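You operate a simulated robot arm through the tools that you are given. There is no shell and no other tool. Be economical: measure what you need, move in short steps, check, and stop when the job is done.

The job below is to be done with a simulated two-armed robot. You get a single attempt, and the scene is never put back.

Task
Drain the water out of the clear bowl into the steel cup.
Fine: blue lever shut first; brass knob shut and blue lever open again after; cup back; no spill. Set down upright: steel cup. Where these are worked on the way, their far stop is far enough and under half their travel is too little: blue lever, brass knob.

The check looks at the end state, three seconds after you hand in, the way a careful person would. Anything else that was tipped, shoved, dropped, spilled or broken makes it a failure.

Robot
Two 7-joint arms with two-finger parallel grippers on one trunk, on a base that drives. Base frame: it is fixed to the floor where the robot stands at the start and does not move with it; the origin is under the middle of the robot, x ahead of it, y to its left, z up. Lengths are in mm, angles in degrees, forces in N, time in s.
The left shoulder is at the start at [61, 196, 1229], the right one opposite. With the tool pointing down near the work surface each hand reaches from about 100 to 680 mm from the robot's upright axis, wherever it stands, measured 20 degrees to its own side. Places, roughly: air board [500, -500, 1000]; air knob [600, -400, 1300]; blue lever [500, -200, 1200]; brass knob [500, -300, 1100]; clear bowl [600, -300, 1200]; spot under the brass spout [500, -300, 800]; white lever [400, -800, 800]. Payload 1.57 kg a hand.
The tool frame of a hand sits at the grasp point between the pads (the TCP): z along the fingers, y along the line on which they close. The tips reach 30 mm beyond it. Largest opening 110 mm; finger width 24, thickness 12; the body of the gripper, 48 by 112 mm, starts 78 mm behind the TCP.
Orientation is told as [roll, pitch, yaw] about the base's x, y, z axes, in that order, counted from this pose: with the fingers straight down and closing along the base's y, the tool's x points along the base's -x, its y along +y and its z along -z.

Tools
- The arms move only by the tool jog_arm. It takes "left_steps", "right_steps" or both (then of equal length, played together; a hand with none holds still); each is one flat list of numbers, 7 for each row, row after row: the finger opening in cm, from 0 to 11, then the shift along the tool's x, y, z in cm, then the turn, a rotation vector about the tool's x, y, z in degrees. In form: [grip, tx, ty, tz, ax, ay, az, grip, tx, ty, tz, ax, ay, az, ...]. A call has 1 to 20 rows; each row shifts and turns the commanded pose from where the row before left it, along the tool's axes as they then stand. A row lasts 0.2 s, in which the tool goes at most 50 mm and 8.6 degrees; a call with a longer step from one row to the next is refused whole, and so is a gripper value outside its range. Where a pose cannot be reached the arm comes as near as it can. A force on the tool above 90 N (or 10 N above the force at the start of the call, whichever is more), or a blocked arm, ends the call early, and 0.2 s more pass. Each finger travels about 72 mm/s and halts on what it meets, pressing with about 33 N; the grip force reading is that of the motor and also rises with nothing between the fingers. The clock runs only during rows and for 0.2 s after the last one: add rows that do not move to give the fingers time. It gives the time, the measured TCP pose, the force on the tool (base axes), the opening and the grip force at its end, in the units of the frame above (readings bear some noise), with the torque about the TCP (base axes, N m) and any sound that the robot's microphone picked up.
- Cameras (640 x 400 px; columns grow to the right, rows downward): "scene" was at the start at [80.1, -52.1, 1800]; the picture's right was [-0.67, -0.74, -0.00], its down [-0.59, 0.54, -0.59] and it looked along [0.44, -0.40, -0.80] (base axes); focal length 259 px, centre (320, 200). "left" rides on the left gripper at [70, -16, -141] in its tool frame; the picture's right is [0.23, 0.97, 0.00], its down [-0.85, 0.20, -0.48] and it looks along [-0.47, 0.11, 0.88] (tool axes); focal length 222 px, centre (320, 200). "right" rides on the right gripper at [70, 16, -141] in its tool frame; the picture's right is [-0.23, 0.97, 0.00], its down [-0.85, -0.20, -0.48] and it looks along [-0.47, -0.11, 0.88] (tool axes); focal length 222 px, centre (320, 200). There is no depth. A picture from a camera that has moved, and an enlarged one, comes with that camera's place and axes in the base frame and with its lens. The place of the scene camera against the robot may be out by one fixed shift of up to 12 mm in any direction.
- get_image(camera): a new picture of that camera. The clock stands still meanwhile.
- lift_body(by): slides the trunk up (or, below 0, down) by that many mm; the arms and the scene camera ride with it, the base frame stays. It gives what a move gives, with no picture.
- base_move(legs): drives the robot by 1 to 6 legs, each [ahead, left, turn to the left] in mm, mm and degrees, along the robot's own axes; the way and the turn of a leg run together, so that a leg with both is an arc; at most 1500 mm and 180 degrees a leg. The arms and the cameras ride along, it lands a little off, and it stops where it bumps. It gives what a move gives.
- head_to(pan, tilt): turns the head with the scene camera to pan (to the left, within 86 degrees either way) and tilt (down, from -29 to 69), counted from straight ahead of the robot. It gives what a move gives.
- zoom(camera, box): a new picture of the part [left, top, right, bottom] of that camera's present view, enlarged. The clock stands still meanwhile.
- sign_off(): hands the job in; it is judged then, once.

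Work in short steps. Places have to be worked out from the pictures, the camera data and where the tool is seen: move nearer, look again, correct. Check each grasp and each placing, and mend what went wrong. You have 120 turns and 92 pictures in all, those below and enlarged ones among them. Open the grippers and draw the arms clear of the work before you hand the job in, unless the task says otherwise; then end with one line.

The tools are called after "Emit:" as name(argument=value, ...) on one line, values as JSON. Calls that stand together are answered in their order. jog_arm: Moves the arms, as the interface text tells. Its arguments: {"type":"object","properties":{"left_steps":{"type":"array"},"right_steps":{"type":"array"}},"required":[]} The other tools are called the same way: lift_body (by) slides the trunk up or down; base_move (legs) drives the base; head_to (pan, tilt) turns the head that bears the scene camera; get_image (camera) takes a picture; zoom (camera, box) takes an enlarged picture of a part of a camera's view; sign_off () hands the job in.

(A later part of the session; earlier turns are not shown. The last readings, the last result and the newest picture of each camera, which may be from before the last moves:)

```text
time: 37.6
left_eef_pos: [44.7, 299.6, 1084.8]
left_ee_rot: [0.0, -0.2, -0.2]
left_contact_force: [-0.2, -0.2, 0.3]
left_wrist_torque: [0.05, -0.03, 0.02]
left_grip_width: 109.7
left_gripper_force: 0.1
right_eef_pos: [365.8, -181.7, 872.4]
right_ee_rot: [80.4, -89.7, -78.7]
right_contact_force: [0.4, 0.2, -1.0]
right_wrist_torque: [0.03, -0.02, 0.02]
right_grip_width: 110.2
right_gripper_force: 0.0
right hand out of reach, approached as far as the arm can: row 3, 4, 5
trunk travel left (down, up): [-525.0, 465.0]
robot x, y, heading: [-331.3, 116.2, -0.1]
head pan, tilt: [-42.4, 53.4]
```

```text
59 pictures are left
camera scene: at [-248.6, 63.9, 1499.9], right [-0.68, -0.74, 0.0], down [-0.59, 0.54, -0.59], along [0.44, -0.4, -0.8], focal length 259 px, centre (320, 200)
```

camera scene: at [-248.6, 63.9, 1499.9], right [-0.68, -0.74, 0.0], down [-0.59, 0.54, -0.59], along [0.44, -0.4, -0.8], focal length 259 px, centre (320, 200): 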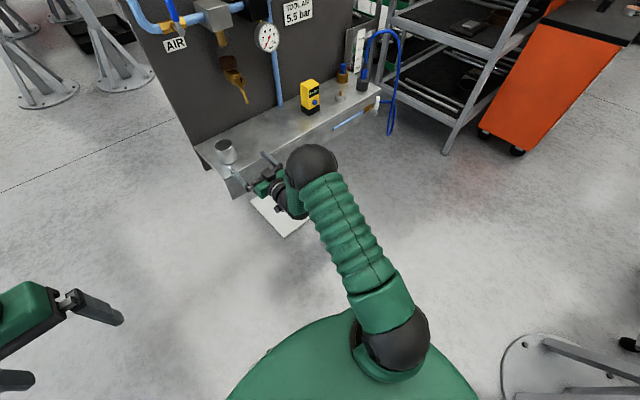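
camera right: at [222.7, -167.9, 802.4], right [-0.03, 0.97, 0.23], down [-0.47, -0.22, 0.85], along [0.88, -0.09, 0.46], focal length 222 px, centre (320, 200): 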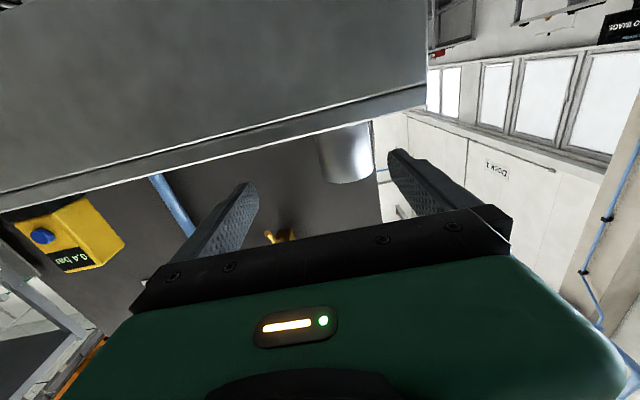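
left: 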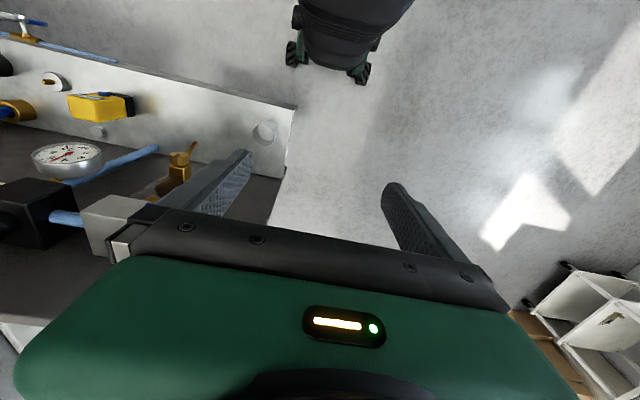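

The hand is 30 mm short in y, so I strafe the base 35 mm left and let it settle.

Emit:
base_move(legs=[[0, 35, 0]])

Emit:
jog_arm(right_steps=[11, 0, 0, 0, 0, 0, 0, 11, 0, 0, 0, 0, 0, 0, 11, 0, 0, 0, 0, 0, 0, 11, 0, 0, 0, 0, 0, 0, 11, 0, 0, 0, 0, 0, 0, 11, 0, 0, 0, 0, 0, 0, 11, 0, 0, 0, 0, 0, 0, 11, 0, 0, 0, 0, 0, 0, 11, 0, 0, 0, 0, 0, 0])

Emit:
get_image(camera="right")

```text
time: 38.5
left_eef_pos: [45.5, 317.2, 1086.3]
left_ee_rot: [0.8, -0.1, -0.5]
left_contact_force: [-0.5, -1.8, 0.9]
left_wrist_torque: [0.08, 0.02, -0.03]
left_grip_width: 109.9
left_gripper_force: 0.0
right_eef_pos: [364.2, -162.6, 867.8]
right_ee_rot: [86.1, -88.9, -84.5]
right_contact_force: [0.3, -1.8, -0.6]
right_wrist_torque: [-0.01, -0.01, 0.13]
right_grip_width: 109.8
right_gripper_force: 0.1
trunk travel left (down, up): [-525.0, 465.0]
robot x, y, heading: [-327.5, 150.3, -0.2]
head pan, tilt: [-42.4, 53.4]
```

```text
time: 40.5
left_eef_pos: [43.9, 331.2, 1085.6]
left_ee_rot: [-0.1, -0.3, -0.4]
left_contact_force: [-0.2, -0.8, 0.2]
left_wrist_torque: [-0.01, 0.0, -0.01]
left_grip_width: 110.0
left_gripper_force: 0.0
right_eef_pos: [363.1, -151.4, 872.1]
right_ee_rot: [86.6, -89.7, -85.2]
right_contact_force: [-0.6, 0.4, 0.2]
right_wrist_torque: [0.01, 0.0, 0.01]
right_grip_width: 110.3
right_gripper_force: 0.1
trunk travel left (down, up): [-525.0, 465.0]
robot x, y, heading: [-328.4, 146.7, -0.2]
head pan, tilt: [-42.4, 53.4]
```

```text
58 pictures are left
camera right: at [221.5, -137.7, 802.6], right [-0.02, 0.97, 0.23], down [-0.47, -0.22, 0.85], along [0.88, -0.09, 0.47], focal length 222 px, centre (320, 200)
```

right: 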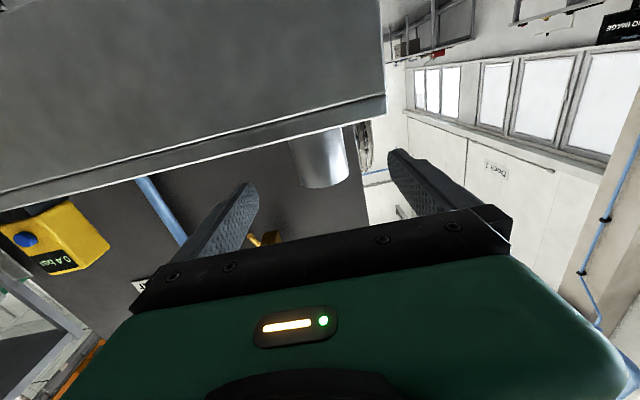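

From the hand camera: rim ≈ z 912, shelf ≈ z 840, cup centre y≈-155, x≈475. I raise to z≈886 and advance around the cup.

Emit:
jog_arm(right_steps=[11, -1.4, -0.3, 0, 0, 0, 0, 11, 0, 0, 0, 0, 0, 0, 11, 0, 0, 2, 0, 0, 0, 11, 0, 0, 2, 0, 0, 0, 11, 0, 0, 2, 0, 0, 0, 11, 0, 0, 2, 0, 0, 0, 11, 0, 0, 2, 0, 0, 0, 11, 0, 0, 1, 0, 0, 0, 11, 0, 0, 0, 0, 0, 0, 11, 0, 0, 0, 0, 0, 0])

Emit:
get_image(camera="right")

Emit:
zoom(camera="scene", box=[180, 110, 300, 200])

```text
time: 42.7
left_eef_pos: [44.1, 328.0, 1085.0]
left_ee_rot: [0.1, -0.4, -0.4]
left_contact_force: [0.5, 0.8, -0.3]
left_wrist_torque: [-0.02, 0.01, -0.01]
left_grip_width: 109.9
left_gripper_force: 0.1
right_eef_pos: [472.9, -152.6, 886.0]
right_ee_rot: [85.3, -89.5, -83.9]
right_contact_force: [-0.4, -0.5, 1.0]
right_wrist_torque: [-0.01, 0.02, 0.0]
right_grip_width: 110.2
right_gripper_force: 0.0
trunk travel left (down, up): [-525.0, 465.0]
robot x, y, heading: [-328.8, 146.5, -0.4]
head pan, tilt: [-42.4, 53.4]
```

```text
57 pictures are left
camera right: at [332.1, -139.9, 815.5], right [-0.02, 0.97, 0.23], down [-0.47, -0.22, 0.85], along [0.88, -0.09, 0.46], focal length 222 px, centre (320, 200)
```

right: 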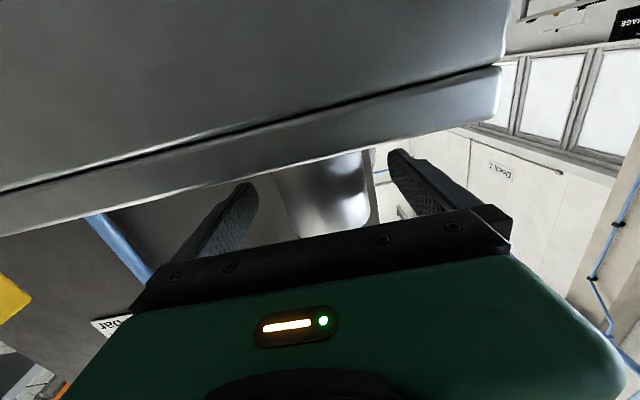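

```text
4.44 times, centred on (240, 155) of scene
camera zoom: at [-248.3, 95.7, 1499.9], right [-0.68, -0.74, 0.0], down [-0.59, 0.54, -0.59], along [0.44, -0.4, -0.8], focal length 1153 px, centre (676, 400)
```

zoom: 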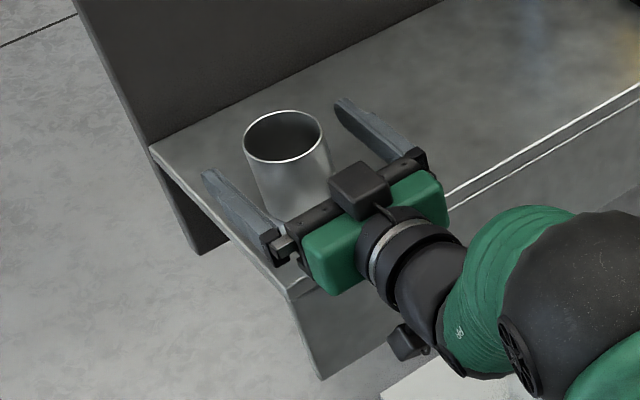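

The cup sits centred between the fingers; I close the grip and lift slightly to test.

Emit:
jog_arm(right_steps=[8, 0, 0, 0, 0, 0, 0, 7, 0, 0, 0, 0, 0, 0, 6.5, 0, 0, 0, 0, 0, 0, 6, 0, 0, 0, 0, 0, 0, 5, 0, 0, 0, 0, 0, 0, 4, 0, 0, 0, 0, 0, 0, 4, 0, 0, 0, 0, 0, 0])

Emit:
zoom(camera="scene", box=[180, 110, 300, 200])

```text
time: 44.3
left_eef_pos: [44.9, 328.4, 1085.4]
left_ee_rot: [0.1, -0.3, -0.4]
left_contact_force: [-0.2, -0.6, -0.7]
left_wrist_torque: [-0.02, 0.0, 0.0]
left_grip_width: 109.9
left_gripper_force: 0.1
right_eef_pos: [474.7, -153.6, 885.9]
right_ee_rot: [88.0, -89.5, -86.7]
right_contact_force: [0.5, -0.8, 0.5]
right_wrist_torque: [-0.03, 0.0, 0.02]
right_grip_width: 53.3
right_gripper_force: 33.1
trunk travel left (down, up): [-525.0, 465.0]
robot x, y, heading: [-329.3, 146.2, -0.2]
head pan, tilt: [-42.4, 53.4]
```

```text
4.44 times, centred on (240, 155) of scene
camera zoom: at [-248.5, 95.6, 1499.9], right [-0.68, -0.74, 0.0], down [-0.59, 0.54, -0.59], along [0.44, -0.4, -0.8], focal length 1153 px, centre (676, 400)
```

zoom: 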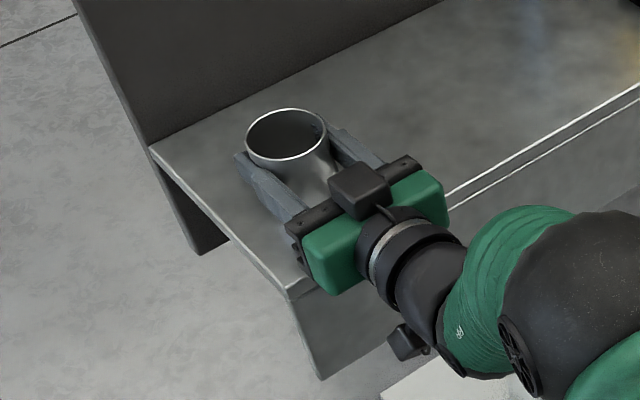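

Grip holds at 53 mm with 33 N. I lift 30 mm and check the cup comes level with it.

Emit:
jog_arm(right_steps=[4, -0.5, 0, 0, 0, 0, 0, 4, -1, 0, 0, 0, 0, 0, 4, -1, 0, 0, 0, 0, 0, 4, -0.5, 0, 0, 0, 0, 0, 4, 0, 0, 0, 0, 0, 0, 4, 0, 0, 0, 0, 0, 0])

Emit:
zoom(camera="scene", box=[180, 80, 320, 200])

Emit:
get_image(camera="right")

```text
time: 45.7
left_eef_pos: [46.0, 328.1, 1085.0]
left_ee_rot: [0.1, -0.3, -0.4]
left_contact_force: [0.8, 0.5, 0.1]
left_wrist_torque: [-0.01, 0.01, 0.0]
left_grip_width: 110.0
left_gripper_force: 0.1
right_eef_pos: [473.9, -153.3, 916.6]
right_ee_rot: [85.6, -89.5, -84.2]
right_contact_force: [0.2, 0.5, -0.3]
right_wrist_torque: [0.0, 0.01, 0.0]
right_grip_width: 53.5
right_gripper_force: 32.9
trunk travel left (down, up): [-525.0, 465.0]
robot x, y, heading: [-328.4, 142.8, -0.2]
head pan, tilt: [-42.4, 53.4]
```

```text
3.33 times, centred on (250, 140) of scene
camera zoom: at [-248.3, 95.7, 1499.9], right [-0.68, -0.74, 0.0], down [-0.59, 0.54, -0.59], along [0.44, -0.4, -0.8], focal length 865 px, centre (553, 400)
```

zoom: 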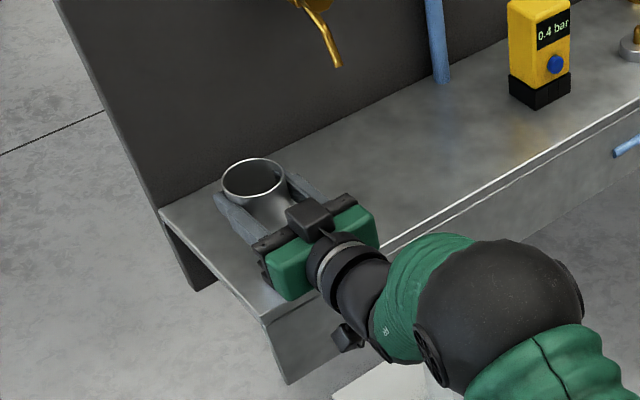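

```text
53 pictures are left
camera right: at [331.5, -139.9, 845.8], right [-0.02, 0.97, 0.23], down [-0.47, -0.22, 0.85], along [0.88, -0.09, 0.46], focal length 222 px, centre (320, 200)
```

right: 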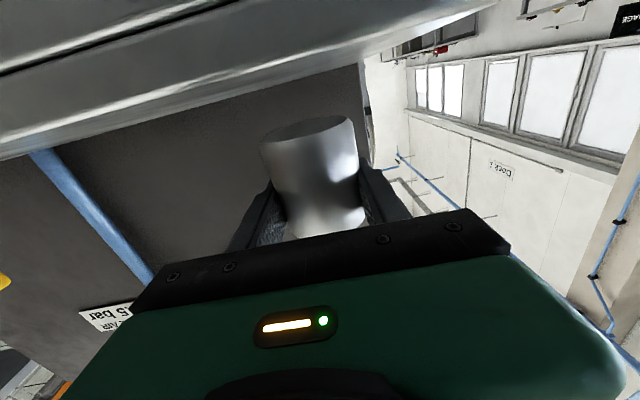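

The cup is lifted upright. The spout tip is ≈(490,-290,998), so I carry the cup right ~135 mm and forward ~16 mm, under the spout.

Emit:
jog_arm(right_steps=[4, 0, -1.7, 0.2, 0, 0, 0, 4, 0, -1.7, 0.2, 0, 0, 0, 4, 0, -1.7, 0.2, 0, 0, 0, 4, 0, -1.7, 0.2, 0, 0, 0, 4, 0, -1.7, 0.2, 0, 0, 0, 4, 0, -1.7, 0.2, 0, 0, 0, 4, 0, -1.7, 0.2, 0, 0, 0, 4, 0, -1.6, 0.2, 0, 0, 0, 4, 0, 0, 0, 0, 0, 0, 4, 0, 0, 0, 0, 0, 0])

Emit:
zoom(camera="scene", box=[180, 60, 320, 180])

Emit:
get_image(camera="right")

```text
time: 47.9
left_eef_pos: [43.4, 327.9, 1085.7]
left_ee_rot: [0.1, -0.3, -0.3]
left_contact_force: [0.6, -0.5, 0.0]
left_wrist_torque: [0.01, -0.01, 0.0]
left_grip_width: 110.0
left_gripper_force: 0.0
right_eef_pos: [492.2, -288.5, 912.5]
right_ee_rot: [86.6, -89.6, -85.2]
right_contact_force: [-0.1, 0.5, -1.3]
right_wrist_torque: [0.01, 0.01, -0.02]
right_grip_width: 53.2
right_gripper_force: 33.3
trunk travel left (down, up): [-525.0, 465.0]
robot x, y, heading: [-331.3, 145.6, 0.1]
head pan, tilt: [-42.4, 53.4]
```

```text
3.33 times, centred on (250, 120) of scene
camera zoom: at [-248.2, 95.0, 1499.9], right [-0.68, -0.74, 0.0], down [-0.59, 0.54, -0.59], along [0.44, -0.4, -0.8], focal length 865 px, centre (553, 467)
```

zoom: 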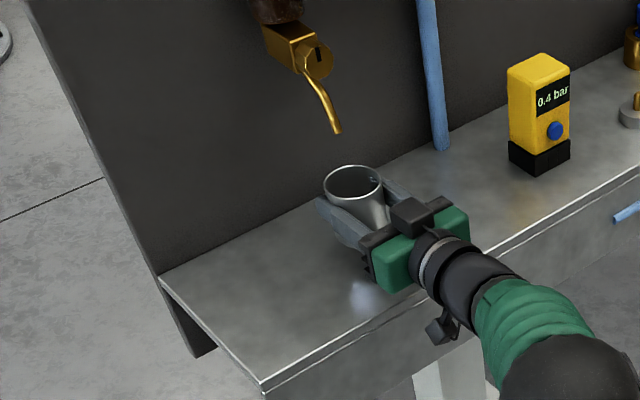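

```text
51 pictures are left
camera right: at [350.6, -275.0, 844.3], right [-0.02, 0.97, 0.24], down [-0.47, -0.22, 0.85], along [0.88, -0.09, 0.46], focal length 222 px, centre (320, 200)
```

right: 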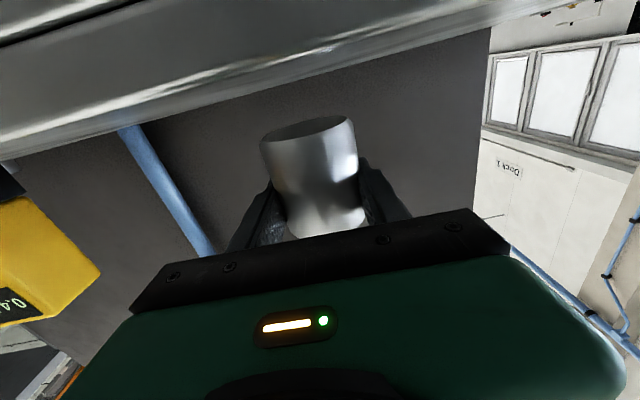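

The spout's drop point projects within ~7 mm of the rim centre. I lower the cup to the shelf (TCP z≈886).

Emit:
jog_arm(right_steps=[4, 1, 0.2, 0.2, 0, 0, 0, 4, 1, 0.1, 0.1, 0, 0, 0, 4, 0.5, 0, 0, 0, 0, 0, 4, 0.25, 0, 0, 0, 0, 0, 4, 0, 0, 0, 0, 0, 0, 4, 0, 0, 0, 0, 0, 0])

```text
time: 49.3
left_eef_pos: [43.7, 327.2, 1085.5]
left_ee_rot: [0.3, -0.3, -0.5]
left_contact_force: [-0.6, -0.7, 0.1]
left_wrist_torque: [0.0, -0.01, 0.0]
left_grip_width: 110.3
left_gripper_force: 0.0
right_eef_pos: [495.5, -286.7, 886.6]
right_ee_rot: [85.4, -89.5, -84.0]
right_contact_force: [-0.6, 0.4, -0.8]
right_wrist_torque: [-0.02, 0.03, 0.0]
right_grip_width: 53.1
right_gripper_force: 32.9
trunk travel left (down, up): [-525.0, 465.0]
robot x, y, heading: [-329.8, 149.1, -0.1]
head pan, tilt: [-42.4, 53.4]
```

Emit:
jog_arm(right_steps=[4, 0.1, 0, 0, 0, 0, 0, 4, 0.1, 0, 0, 0, 0, 0, 4, 0, 0, 0, 0, 0, 0])

```text
time: 50.1
left_eef_pos: [44.7, 327.9, 1085.2]
left_ee_rot: [0.1, -0.4, -0.3]
left_contact_force: [-0.6, -0.1, -0.1]
left_wrist_torque: [-0.04, -0.01, 0.04]
left_grip_width: 109.7
left_gripper_force: 0.1
right_eef_pos: [496.9, -286.0, 885.5]
right_ee_rot: [93.8, -89.4, -92.1]
right_contact_force: [0.7, -0.5, 1.5]
right_wrist_torque: [-0.11, -0.05, 0.04]
right_grip_width: 53.0
right_gripper_force: 32.8
trunk travel left (down, up): [-525.0, 465.0]
robot x, y, heading: [-328.1, 144.2, -0.3]
head pan, tilt: [-42.4, 53.4]
```

Contact is beginning (torque changed). I open the fingers, back out and look.

Emit:
jog_arm(right_steps=[5.6, 0, 0, 0, 0, 0, 0, 6.5, 0, 0, 0, 0, 0, 0, 8, 0, 0, 0, 0, 0, 0, 11, 0, 0, 0, 0, 0, 0, 11, 0, 0, 0, 0, 0, 0, 11, 0, 0, -3, 0, 0, 0, 11, 0, 0, -4, 0, 0, 0, 11, 0, 0, -4, 0, 0, 0, 11, 0, 0, -3, 0, 0, 0, 11, 0, 0, 0, 0, 0, 0])

Emit:
zoom(camera="scene", box=[180, 60, 320, 180])

```text
time: 52.3
left_eef_pos: [45.2, 327.2, 1085.1]
left_ee_rot: [0.3, -0.2, -0.4]
left_contact_force: [0.1, -0.3, 0.1]
left_wrist_torque: [0.0, 0.01, 0.02]
left_grip_width: 110.0
left_gripper_force: 0.1
right_eef_pos: [355.8, -289.7, 884.8]
right_ee_rot: [83.1, -89.6, -81.5]
right_contact_force: [-0.2, -0.4, -1.0]
right_wrist_torque: [0.01, -0.04, 0.0]
right_grip_width: 110.2
right_gripper_force: 0.0
trunk travel left (down, up): [-525.0, 465.0]
robot x, y, heading: [-326.8, 146.3, 0.1]
head pan, tilt: [-42.4, 53.4]
```

```text
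3.33 times, centred on (250, 120) of scene
camera zoom: at [-248.3, 94.9, 1499.9], right [-0.68, -0.74, 0.0], down [-0.59, 0.54, -0.59], along [0.44, -0.4, -0.8], focal length 865 px, centre (553, 467)
```

zoom: 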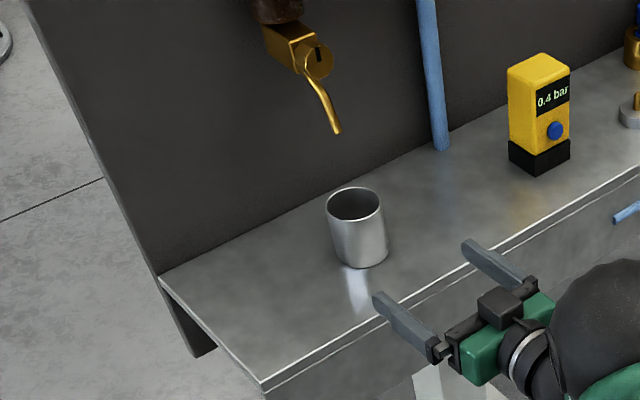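

Cup stands upright right under the spout (rim centre matches the drop point). Now I raise the trunk 180 mm to bring the hand to knob height.

Emit:
lift_body(by=180)

Emit:
get_image(camera="right")

Emit:
zoom(camera="scene", box=[180, 80, 320, 200])

```text
time: 54.3
left_eef_pos: [45.3, 327.7, 1264.9]
left_ee_rot: [0.3, -0.4, -0.5]
left_contact_force: [0.6, -0.3, 0.2]
left_wrist_torque: [0.01, -0.01, 0.02]
left_grip_width: 110.1
left_gripper_force: 0.0
right_eef_pos: [356.7, -289.8, 1063.7]
right_ee_rot: [85.6, -89.5, -84.1]
right_contact_force: [0.7, -1.0, -1.3]
right_wrist_torque: [0.0, 0.03, -0.04]
right_grip_width: 110.1
right_gripper_force: 0.1
trunk travel left (down, up): [-705.0, 285.0]
robot x, y, heading: [-329.1, 147.2, -0.3]
head pan, tilt: [-42.4, 53.4]
```

```text
49 pictures are left
camera right: at [214.0, -275.4, 994.4], right [-0.02, 0.97, 0.24], down [-0.47, -0.22, 0.85], along [0.88, -0.09, 0.46], focal length 222 px, centre (320, 200)
```

right: 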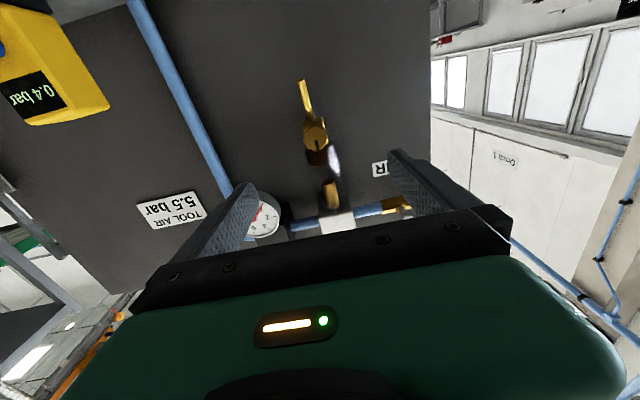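

```text
3.33 times, centred on (250, 140) of scene
camera zoom: at [-248.4, 94.7, 1679.9], right [-0.68, -0.74, 0.0], down [-0.59, 0.54, -0.59], along [0.44, -0.4, -0.8], focal length 865 px, centre (553, 400)
```

zoom: 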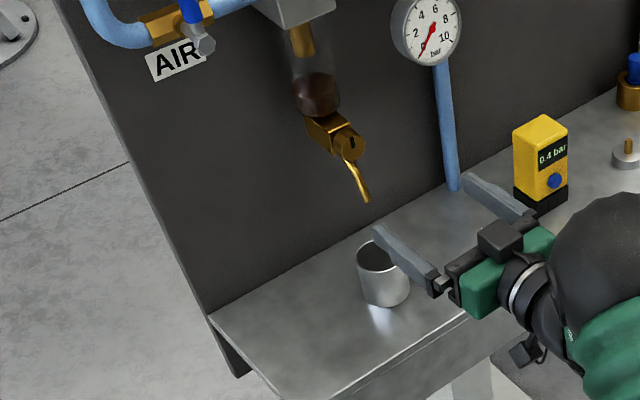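

The gauge now reads 0, so the supply is off. Knob face ≈(520,-289,1057). I narrow the fingers, tilt the hand +30° about its axis and approach the knob to x≈470.

Emit:
jog_arm(right_steps=[9, 0.7, 0.1, 0, 0, 0, 0, 7, 0, 0, 0, 0, 0, 7.5, 5.5, 0, 0, 0, 0, 0, 7.5, 5.5, 0, 0, 0, 0, 0, 7.5, 5.5, 0, 0, 0, 0, 0, 7.5, 5.5, 0, 0, 4, 0, 0, 0, 5.5, 0, 0, 4, 0, 0, 0, 5.5, 0, 0, 3, 0, 0, 0, 5.5, 0, 0, 0, 0, 0, 0, 5.5, 0, 0, 0, 0, 0, 0])

Emit:
get_image(camera="right")

Emit:
zoom(camera="scene", box=[200, 80, 320, 180])

```text
time: 56.5
left_eef_pos: [45.0, 326.9, 1266.7]
left_ee_rot: [0.1, -0.3, -0.4]
left_contact_force: [-0.5, 0.1, 0.3]
left_wrist_torque: [-0.01, -0.01, 0.01]
left_grip_width: 110.2
left_gripper_force: 0.0
right_eef_pos: [467.1, -284.8, 1057.9]
right_ee_rot: [89.9, -59.5, -88.5]
right_contact_force: [-0.6, -0.4, 0.7]
right_wrist_torque: [0.0, -0.03, -0.01]
right_grip_width: 55.0
right_gripper_force: 0.0
trunk travel left (down, up): [-705.0, 285.0]
robot x, y, heading: [-329.6, 144.5, 0.0]
head pan, tilt: [-42.4, 53.4]
```

```text
47 pictures are left
camera right: at [323.5, -239.0, 1005.5], right [-0.02, 0.72, 0.69], down [-0.46, -0.62, 0.64], along [0.89, -0.31, 0.35], focal length 222 px, centre (320, 200)
```

right: 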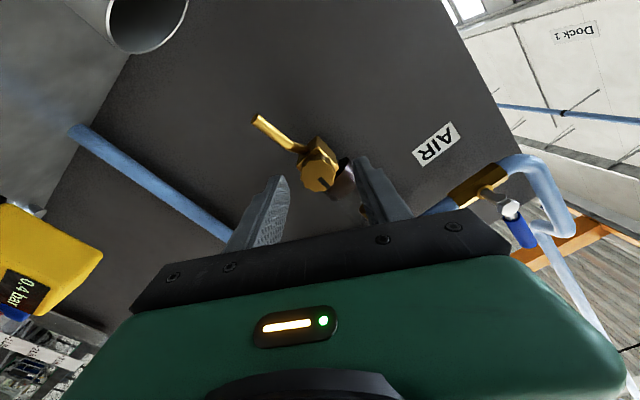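

```text
4.00 times, centred on (260, 130) of scene
camera zoom: at [-248.0, 94.8, 1679.9], right [-0.68, -0.74, 0.0], down [-0.59, 0.54, -0.59], along [0.44, -0.4, -0.8], focal length 1038 px, centre (560, 480)
```

zoom: 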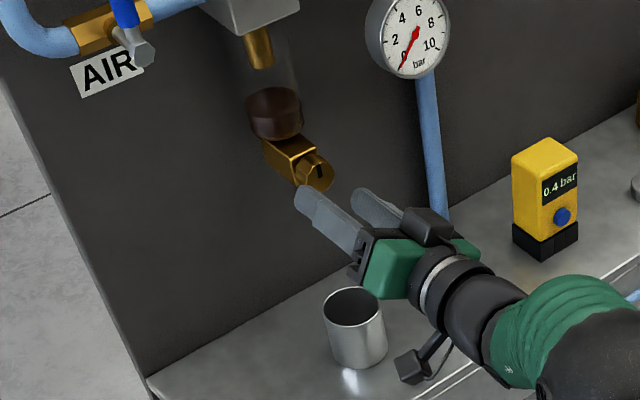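

The hand axis lines up with the knob (≈(520,-284,1058)). I advance 34 mm so the tips straddle it.

Emit:
jog_arm(right_steps=[5.5, 0, 0, 1.2, 0, 0, 0, 5.5, 0, 0, 1.2, 0, 0, 0, 5.5, 0, 0, 1, 0, 0, 0, 5.5, 0, 0, 0, 0, 0, 0])

Emit:
get_image(camera="right")

Emit:
zoom(camera="scene", box=[220, 90, 300, 150])

```text
time: 57.5
left_eef_pos: [44.6, 326.9, 1265.6]
left_ee_rot: [0.2, -0.4, -0.4]
left_contact_force: [-0.4, -0.3, 0.0]
left_wrist_torque: [0.01, 0.0, 0.0]
left_grip_width: 109.9
left_gripper_force: 0.0
right_eef_pos: [499.5, -284.1, 1058.3]
right_ee_rot: [89.8, -59.5, -88.5]
right_contact_force: [-0.3, -0.1, -0.3]
right_wrist_torque: [0.04, 0.01, 0.01]
right_grip_width: 55.2
right_gripper_force: 0.0
trunk travel left (down, up): [-705.0, 285.0]
robot x, y, heading: [-329.1, 144.6, -0.2]
head pan, tilt: [-42.4, 53.4]
```

```text
45 pictures are left
camera right: at [357.2, -238.2, 1005.5], right [-0.02, 0.72, 0.69], down [-0.46, -0.62, 0.64], along [0.89, -0.31, 0.35], focal length 222 px, centre (320, 200)
```

right: 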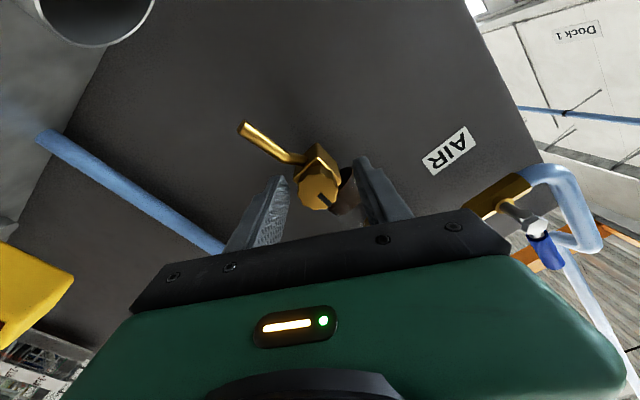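

```text
6.67 times, centred on (260, 120) of scene
camera zoom: at [-248.2, 94.7, 1679.9], right [-0.68, -0.74, 0.0], down [-0.59, 0.54, -0.59], along [0.44, -0.4, -0.8], focal length 1729 px, centre (720, 733)
```

zoom: 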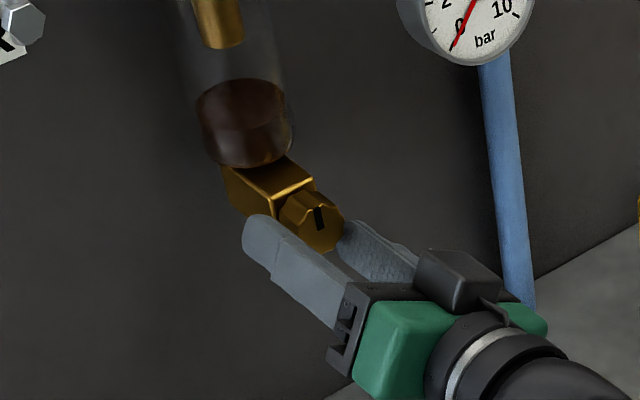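

Tips straddle the knob. I advance 3 mm and close on it.

Emit:
jog_arm(right_steps=[5.5, -0.1, -0.1, 0.3, 0, 0, 0, 4.5, 0, 0, 0, 0, 0, 0, 3.5, 0, 0, 0, 0, 0, 0, 2.5, 0, 0, 0, 0, 0, 0, 2, 0, 0, 0, 0, 0, 0, 2, 0, 0, 0, 0, 0, 0])

Emit:
get_image(camera="right")

```text
time: 58.9
left_eef_pos: [45.3, 326.8, 1265.6]
left_ee_rot: [0.2, -0.4, -0.3]
left_contact_force: [0.4, 0.5, -0.9]
left_wrist_torque: [-0.01, 0.0, 0.01]
left_grip_width: 109.8
left_gripper_force: 0.1
right_eef_pos: [503.5, -287.6, 1057.3]
right_ee_rot: [89.8, -59.5, -88.5]
right_contact_force: [-1.6, -6.0, -2.7]
right_wrist_torque: [0.07, 0.35, -0.96]
right_grip_width: 33.9
right_gripper_force: 41.5
trunk travel left (down, up): [-705.0, 285.0]
robot x, y, heading: [-327.0, 146.3, -0.1]
head pan, tilt: [-42.4, 53.4]
```

```text
43 pictures are left
camera right: at [360.2, -241.7, 1004.8], right [-0.02, 0.72, 0.69], down [-0.46, -0.62, 0.64], along [0.89, -0.31, 0.34], focal length 222 px, centre (320, 200)
```

right: 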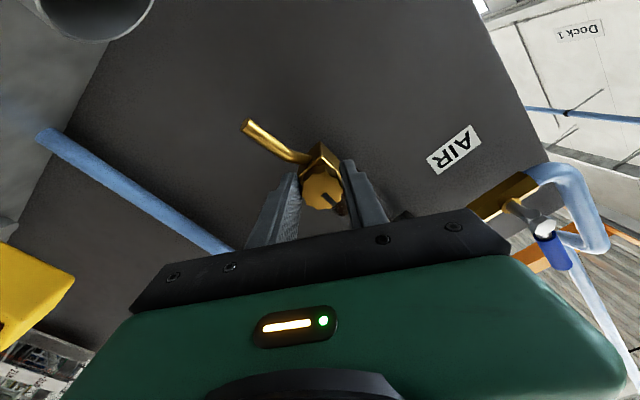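

Knob gripped at 34 mm. I turn it counter-clockwise (tool -z) by 24° first and check torque.

Emit:
jog_arm(right_steps=[2, 0, 0, 0, 0, 0, -6, 2, 0, 0, 0, 0, 0, -6, 2, 0, 0, 0, 0, 0, -6, 2, 0, 0, 0, 0, 0, -6, 2, 0, 0, 0, 0, 0, 0])

Emit:
zoom(camera="right", box=[240, 100, 400, 230])

Emit:
zoom(camera="scene", box=[220, 90, 300, 150])

```text
time: 60.1
left_eef_pos: [44.0, 323.5, 1265.6]
left_ee_rot: [0.3, -0.2, -0.4]
left_contact_force: [-0.9, 0.9, 0.3]
left_wrist_torque: [-0.06, 0.0, -0.03]
left_grip_width: 110.1
left_gripper_force: 0.0
right_eef_pos: [504.6, -290.7, 1056.0]
right_ee_rot: [89.4, -83.4, -87.9]
right_contact_force: [-4.6, -16.4, -4.5]
right_wrist_torque: [0.12, 0.82, -1.19]
right_grip_width: 33.9
right_gripper_force: 41.4
trunk travel left (down, up): [-705.0, 285.0]
robot x, y, heading: [-330.0, 147.6, 0.0]
head pan, tilt: [-42.4, 53.4]
```

```text
3.08 times, centred on (320, 165) of right
camera zoom: at [360.9, -269.2, 988.3], right [-0.02, 0.94, 0.34], down [-0.47, -0.31, 0.83], along [0.88, -0.14, 0.45], focal length 684 px, centre (320, 308)
```

zoom: 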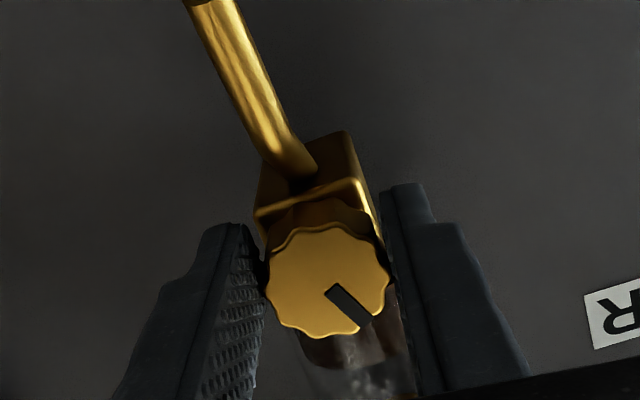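

```text
6.67 times, centred on (260, 120) of scene
camera zoom: at [-247.7, 85.6, 1679.5], right [-0.68, -0.74, 0.0], down [-0.59, 0.55, -0.59], along [0.44, -0.4, -0.81], focal length 1729 px, centre (720, 733)
```

zoom: 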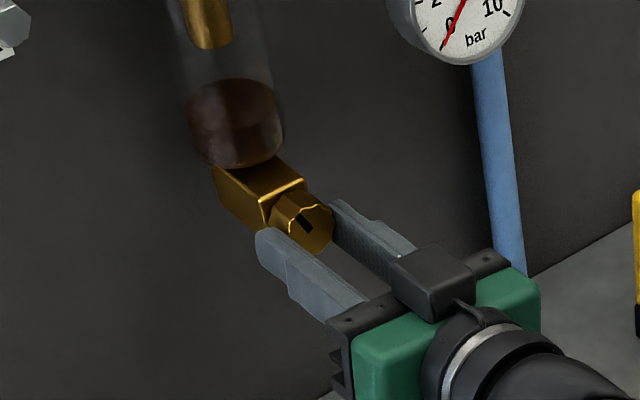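

The knob follows (pointer moves left). The hand is pulled toward -y, so I correct 5 mm and continue turning 36°.

Emit:
jog_arm(right_steps=[2, 0, -0.4, 0, 0, 0, -6, 2, 0, 0, 0, 0, 0, -6, 2, 0, 0, 0, 0, 0, -6, 2, 0, 0, 0, 0, 0, -6, 2, 0, 0, 0, 0, 0, -6, 2, 0, 0, 0, 0, 0, -6, 2, 0, 0, 0, 0, 0, 0])

Emit:
zoom(camera="right", box=[200, 50, 440, 230])

Emit:
zoom(camera="scene", box=[200, 80, 320, 180])

```text
time: 61.7
left_eef_pos: [44.1, 323.4, 1265.9]
left_ee_rot: [0.3, -0.3, -0.4]
left_contact_force: [0.3, 0.4, -0.5]
left_wrist_torque: [0.02, 0.0, -0.01]
left_grip_width: 109.9
left_gripper_force: 0.1
right_eef_pos: [503.8, -294.6, 1057.5]
right_ee_rot: [-90.1, -60.4, 91.4]
right_contact_force: [-0.4, -18.7, 0.6]
right_wrist_torque: [0.1, 0.39, -1.48]
right_grip_width: 33.4
right_gripper_force: 41.4
trunk travel left (down, up): [-705.0, 285.0]
robot x, y, heading: [-326.7, 144.6, -0.2]
head pan, tilt: [-42.4, 53.4]
```

```text
2.22 times, centred on (320, 140) of right
camera zoom: at [362.3, -317.1, 987.8], right [-0.02, 0.96, -0.28], down [-0.48, 0.24, 0.84], along [0.87, 0.15, 0.46], focal length 494 px, centre (320, 333)
```

zoom: 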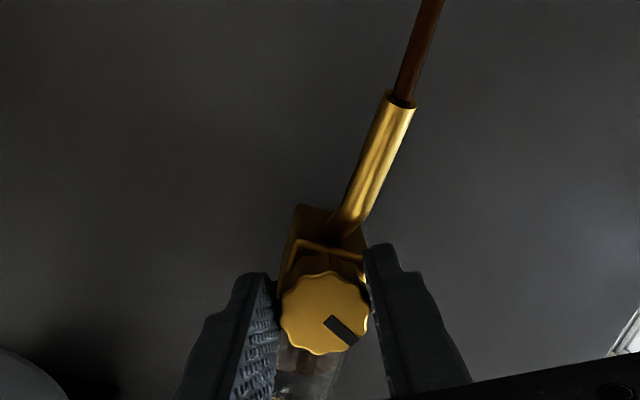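

```text
4.00 times, centred on (260, 130) of scene
camera zoom: at [-248.3, 85.5, 1679.7], right [-0.68, -0.74, 0.0], down [-0.59, 0.55, -0.59], along [0.44, -0.4, -0.81], focal length 1038 px, centre (560, 480)
```

zoom: 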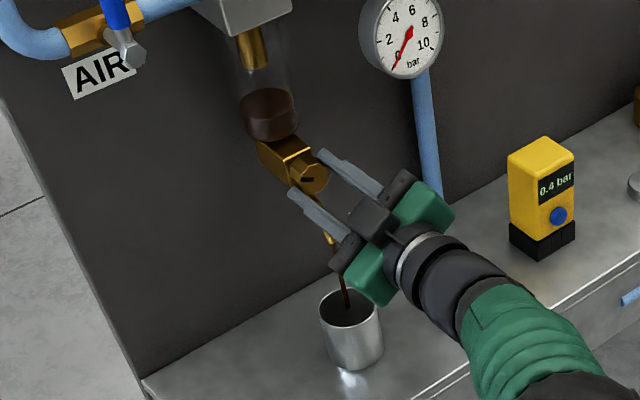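

Water runs into the cup. I turn a further ~14° to make sure of enough opening, easing the side load too.

Emit:
jog_arm(right_steps=[2, 0.2, -0.35, 0, 0, 0, -4, 2, 0, 0, 0, 0, 0, -5, 2, 0, 0, 0, 0, 0, -5, 2, 0, 0, 0, 0, 0, 0])

Emit:
zoom(camera="right", box=[200, 50, 440, 230])

Emit:
zoom(camera="scene", box=[220, 80, 300, 180])

```text
time: 62.7
left_eef_pos: [42.4, 326.7, 1266.8]
left_ee_rot: [0.2, -0.4, -0.3]
left_contact_force: [-0.7, -0.6, -0.2]
left_wrist_torque: [-0.03, 0.01, 0.0]
left_grip_width: 110.1
left_gripper_force: 0.1
right_eef_pos: [504.5, -296.4, 1057.6]
right_ee_rot: [-89.4, -46.6, 91.5]
right_contact_force: [-21.6, 2.4, -9.7]
right_wrist_torque: [-0.05, -0.79, 0.09]
right_grip_width: 33.6
right_gripper_force: 40.9
right hand out of reach, approached as far as the arm can: row 3
trunk travel left (down, up): [-705.0, 285.0]
robot x, y, heading: [-332.8, 149.3, -0.1]
head pan, tilt: [-42.4, 53.4]
```

```text
2.22 times, centred on (320, 140) of right
camera zoom: at [363.0, -335.9, 997.0], right [-0.03, 0.86, -0.5], down [-0.49, 0.43, 0.76], along [0.87, 0.27, 0.41], focal length 494 px, centre (320, 333)
```

zoom: 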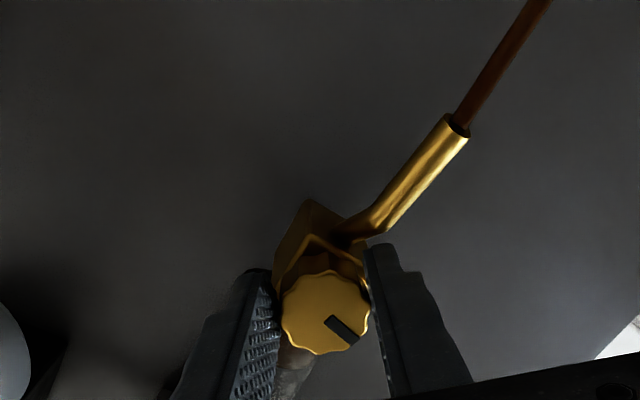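

```text
4.00 times, centred on (260, 130) of scene
camera zoom: at [-253.1, 94.3, 1679.9], right [-0.68, -0.74, 0.0], down [-0.59, 0.54, -0.6], along [0.44, -0.4, -0.8], focal length 1038 px, centre (560, 480)
```

zoom: 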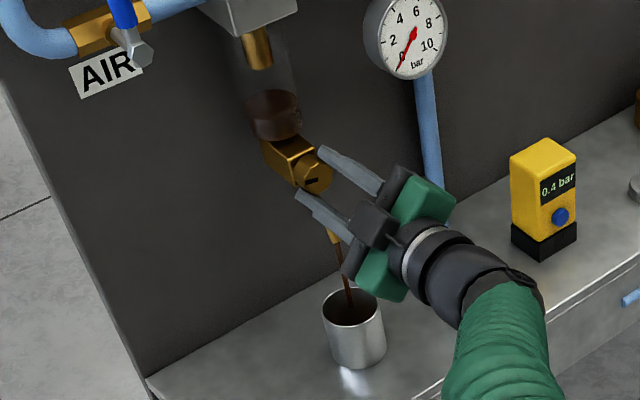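

About 74° turned and draining. To reach the far stop I open the fingers, rotate the hand back and regrip.

Emit:
jog_arm(right_steps=[3.6, 0, 0, 0, 0, 0, 0, 4.5, 0, 0, 0, 0, 0, 0, 5.5, 0, 0, 0, 0, 0, 0, 5.5, 0, 0, -0.3, 0, 0, 8, 5.5, 0, 0, 0, 0, 0, 8, 5.5, 0, 0, 0, 0, 0, 8, 5.5, 0, 0, 0, 0, 0, 8, 5.5, 0, 0, 0, 0, 0, 8, 5.5, 0, 0, 0, 0, 0, 8, 5.5, 0, 0, 0, 0, 0, 8, 5.5, 0, 0, 0, 0, 0, 0, 5.5, 0, 0, 0, 0, 0, 0])

Emit:
zoom(camera="right", box=[200, 50, 440, 230])

Emit:
zoom(camera="scene", box=[220, 80, 300, 180])

```text
time: 65.3
left_eef_pos: [44.8, 328.2, 1264.7]
left_ee_rot: [0.1, -0.2, -0.4]
left_contact_force: [-1.3, 0.0, -0.6]
left_wrist_torque: [-0.01, 0.02, 0.0]
left_grip_width: 110.3
left_gripper_force: 0.1
right_eef_pos: [504.2, -296.8, 1058.0]
right_ee_rot: [89.9, -77.5, -88.5]
right_contact_force: [-1.3, 0.3, 0.2]
right_wrist_torque: [0.04, -0.03, -0.03]
right_grip_width: 54.6
right_gripper_force: 0.0
trunk travel left (down, up): [-705.0, 285.0]
robot x, y, heading: [-328.7, 143.7, 0.0]
head pan, tilt: [-42.4, 53.4]
```

```text
2.22 times, centred on (320, 140) of right
camera zoom: at [361.3, -269.6, 994.4], right [-0.02, 0.9, 0.43], down [-0.47, -0.39, 0.79], along [0.88, -0.18, 0.43], focal length 494 px, centre (320, 333)
```

zoom: 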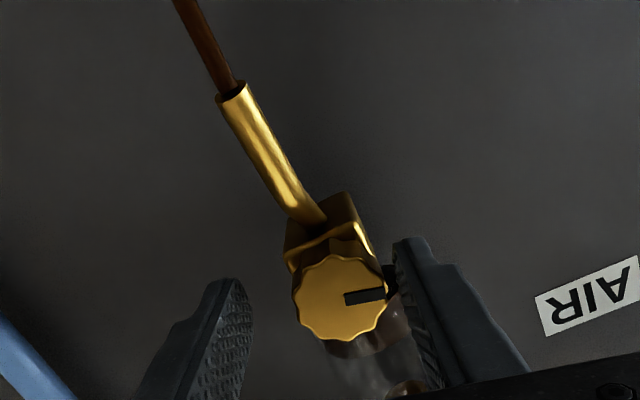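

```text
4.00 times, centred on (260, 130) of scene
camera zoom: at [-247.9, 94.7, 1679.9], right [-0.68, -0.74, 0.0], down [-0.59, 0.54, -0.59], along [0.44, -0.4, -0.8], focal length 1038 px, centre (560, 480)
```

zoom: 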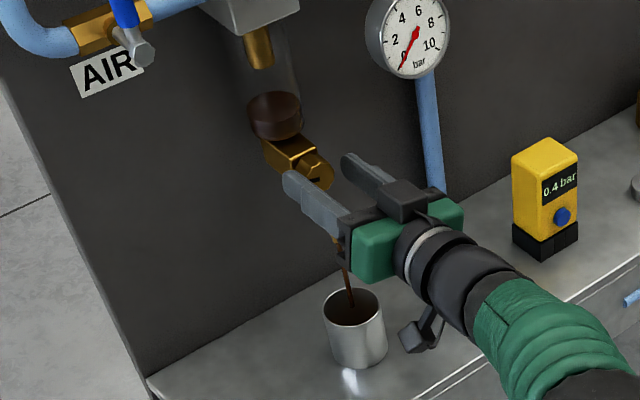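

Pointer is ~70° from up. I recentre 7 mm, regrip and turn on until a stop is felt.

Emit:
jog_arm(right_steps=[5.5, 0, 0.7, 0, 0, 0, 0, 4.5, 0, 0, 0, 0, 0, 0, 3.5, 0, 0, 0, 0, 0, 0, 2.5, 0, 0, 0, 0, 0, 0, 2, 0, 0, 0, 0, 0, 0, 2, 0, 0, 0, 0, 0, -7, 2, 0, 0, 0, 0, 0, -7, 2, 0, 0, 0, 0, 0, -7, 2, 0, 0, 0, 0, 0, -7, 2, 0, 0, 0, 0, 0, 0])

Emit:
zoom(camera="right", box=[200, 50, 440, 230])

```text
time: 67.5
left_eef_pos: [45.1, 326.3, 1265.2]
left_ee_rot: [0.3, -0.3, -0.3]
left_contact_force: [0.2, -1.1, -0.3]
left_wrist_torque: [0.0, 0.0, 0.02]
left_grip_width: 110.0
left_gripper_force: 0.1
right_eef_pos: [502.7, -290.0, 1060.3]
right_ee_rot: [-90.0, -74.3, 91.3]
right_contact_force: [3.0, -6.2, 2.9]
right_wrist_torque: [-0.04, 0.58, -1.1]
right_grip_width: 33.4
right_gripper_force: 41.3
trunk travel left (down, up): [-705.0, 285.0]
robot x, y, heading: [-329.5, 146.4, 0.2]
head pan, tilt: [-42.4, 53.4]
```

```text
2.22 times, centred on (320, 140) of right
camera zoom: at [361.9, -297.9, 988.7], right [-0.02, 1.0, -0.04], down [-0.48, 0.03, 0.88], along [0.88, 0.04, 0.48], focal length 494 px, centre (320, 333)
```

zoom: 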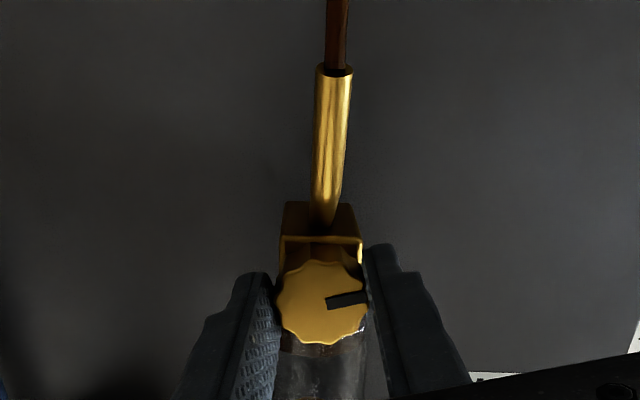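

Emit:
jog_arm(right_steps=[2, 0, 0, 0, 0, 0, -7, 2, 0, 0, 0, 0, 0, -7, 2, 0, 0, 0, 0, 0, -7, 2, 0, 0, 0, 0, 0, 0])

Emit:
zoom(camera="right", box=[200, 50, 440, 230])

Emit:
zoom(camera="scene", box=[220, 80, 300, 180])

```text
time: 68.5
left_eef_pos: [45.2, 326.2, 1265.0]
left_ee_rot: [0.2, -0.2, -0.4]
left_contact_force: [-0.7, -0.2, 0.7]
left_wrist_torque: [0.0, 0.02, -0.03]
left_grip_width: 110.2
left_gripper_force: 0.1
right_eef_pos: [503.2, -293.4, 1060.5]
right_ee_rot: [-90.1, -53.5, 91.5]
right_contact_force: [10.1, -10.0, 10.7]
right_wrist_torque: [0.01, 0.23, -1.45]
right_grip_width: 33.3
right_gripper_force: 41.5
trunk travel left (down, up): [-705.0, 285.0]
robot x, y, heading: [-333.1, 147.3, 0.0]
head pan, tilt: [-42.4, 53.4]
```

```text
2.22 times, centred on (320, 140) of right
camera zoom: at [362.6, -323.5, 994.7], right [-0.02, 0.92, -0.4], down [-0.49, 0.34, 0.81], along [0.87, 0.21, 0.44], focal length 494 px, centre (320, 333)
```

zoom: 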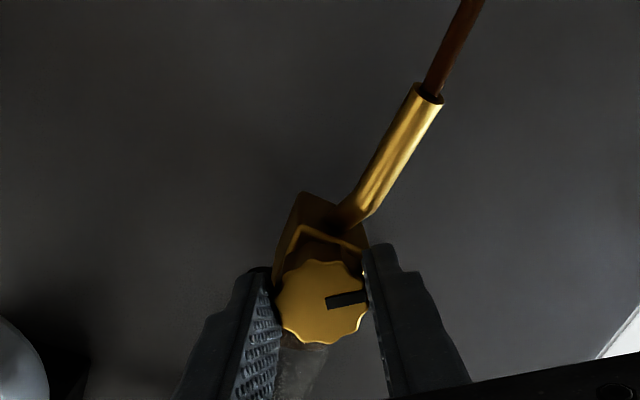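

```text
4.00 times, centred on (260, 130) of scene
camera zoom: at [-247.9, 91.6, 1679.9], right [-0.68, -0.74, 0.0], down [-0.59, 0.54, -0.59], along [0.44, -0.4, -0.81], focal length 1038 px, centre (560, 480)
```

zoom: 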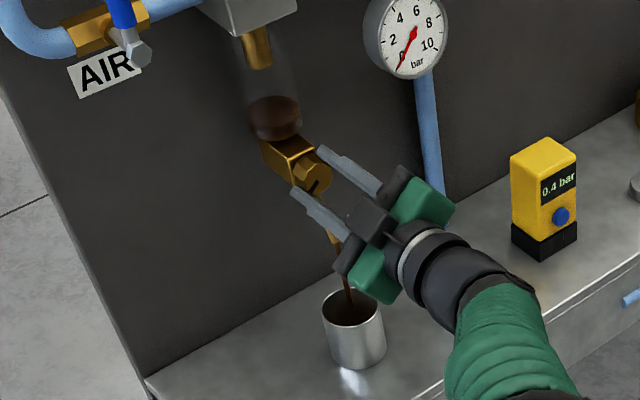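

No stop yet at ~118°. I do another regrip stroke.

Emit:
jog_arm(right_steps=[3.6, 0, 0, 0, 0, 0, 0, 4.5, 0, 0, 0, 0, 0, 0, 5.5, 0, 0, 0, 0, 0, 0, 5.5, 0, 0, 0, 0, 0, 8, 5.5, 0, 0, 0, 0, 0, 8, 5.5, 0, 0, 0, 0, 0, 8, 5.5, 0, 0, 0, 0, 0, 8, 5.5, 0, 0, 0, 0, 0, 8, 5.5, 0, 0, 0, 0, 0, 8, 5.5, 0, 0, 0, 0, 0, 8, 5.5, 0, 0, 0, 0, 0, 8, 5.5, 0, 0, 0, 0, 0, 0, 4.5, 0, 0, 0, 0, 0, 0, 3.5, 0, 0, 0, 0, 0, 0, 2.5, 0, 0, 0, 0, 0, 0, 2, 0, 0, 0, 0, 0, 0, 2, 0, 0, 0, 0, 0, 0])

Emit:
jog_arm(right_steps=[2, 0, 0, 0, 0, 0, -7, 2, 0, 0, 0, 0, 0, -7, 2, 0, 0, 0, 0, 0, -7, 2, 0, 0, 0, 0, 0, -7, 2, 0, 0, 0, 0, 0, -7, 2, 0, 0, 0, 0, 0, -7, 2, 0, 0, 0, 0, 0, -7, 2, 0, 0, 0, 0, 0, -7, 2, 0, 0, 0, 0, 0, -6, 2, 0, 0, 0, 0, 0, 0])

Emit:
zoom(camera="right", box=[200, 50, 440, 230])

Emit:
zoom(camera="scene", box=[220, 80, 300, 180])

```text
time: 72.1
left_eef_pos: [43.9, 328.0, 1265.9]
left_ee_rot: [0.1, -0.2, -0.4]
left_contact_force: [-0.3, 0.1, -0.4]
left_wrist_torque: [-0.02, 0.01, 0.02]
left_grip_width: 110.1
left_gripper_force: 0.1
right_eef_pos: [504.0, -288.6, 1061.1]
right_ee_rot: [89.9, -62.6, -88.5]
right_contact_force: [0.3, 0.7, -0.4]
right_wrist_torque: [0.01, 0.36, -0.66]
right_grip_width: 33.6
right_gripper_force: 41.0
trunk travel left (down, up): [-705.0, 285.0]
robot x, y, heading: [-330.0, 145.3, -0.1]
head pan, tilt: [-42.4, 53.4]
```

```text
time: 74.3
left_eef_pos: [45.3, 326.1, 1265.6]
left_ee_rot: [0.2, -0.3, -0.4]
left_contact_force: [0.1, -0.1, 0.0]
left_wrist_torque: [0.0, 0.01, 0.0]
left_grip_width: 110.1
left_gripper_force: 0.1
right_eef_pos: [503.3, -293.3, 1060.3]
right_ee_rot: [-89.9, -55.5, 91.3]
right_contact_force: [3.3, -9.2, 2.9]
right_wrist_torque: [0.02, 0.18, -1.17]
right_grip_width: 33.3
right_gripper_force: 41.2
trunk travel left (down, up): [-705.0, 285.0]
robot x, y, heading: [-328.7, 146.9, -0.3]
head pan, tilt: [-42.4, 53.4]
```

```text
2.22 times, centred on (320, 140) of right
camera zoom: at [362.1, -321.8, 992.9], right [-0.02, 0.93, -0.36], down [-0.49, 0.31, 0.82], along [0.87, 0.2, 0.45], focal length 494 px, centre (320, 333)
```

zoom: 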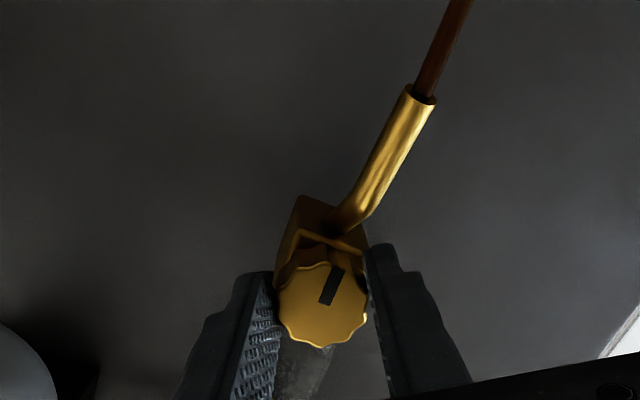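

```text
4.00 times, centred on (260, 130) of scene
camera zoom: at [-247.8, 91.1, 1679.8], right [-0.68, -0.74, 0.0], down [-0.59, 0.54, -0.59], along [0.44, -0.4, -0.81], focal length 1038 px, centre (560, 480)
```

zoom: 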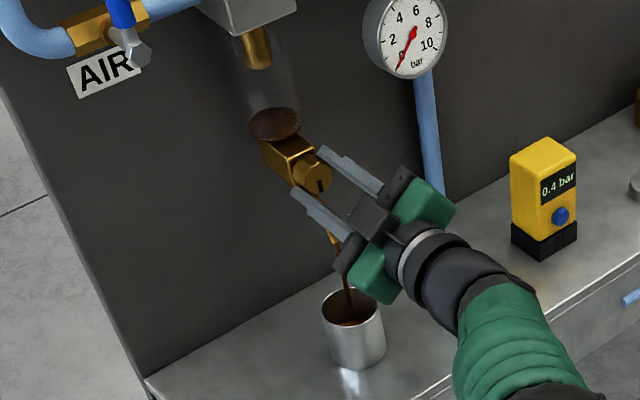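

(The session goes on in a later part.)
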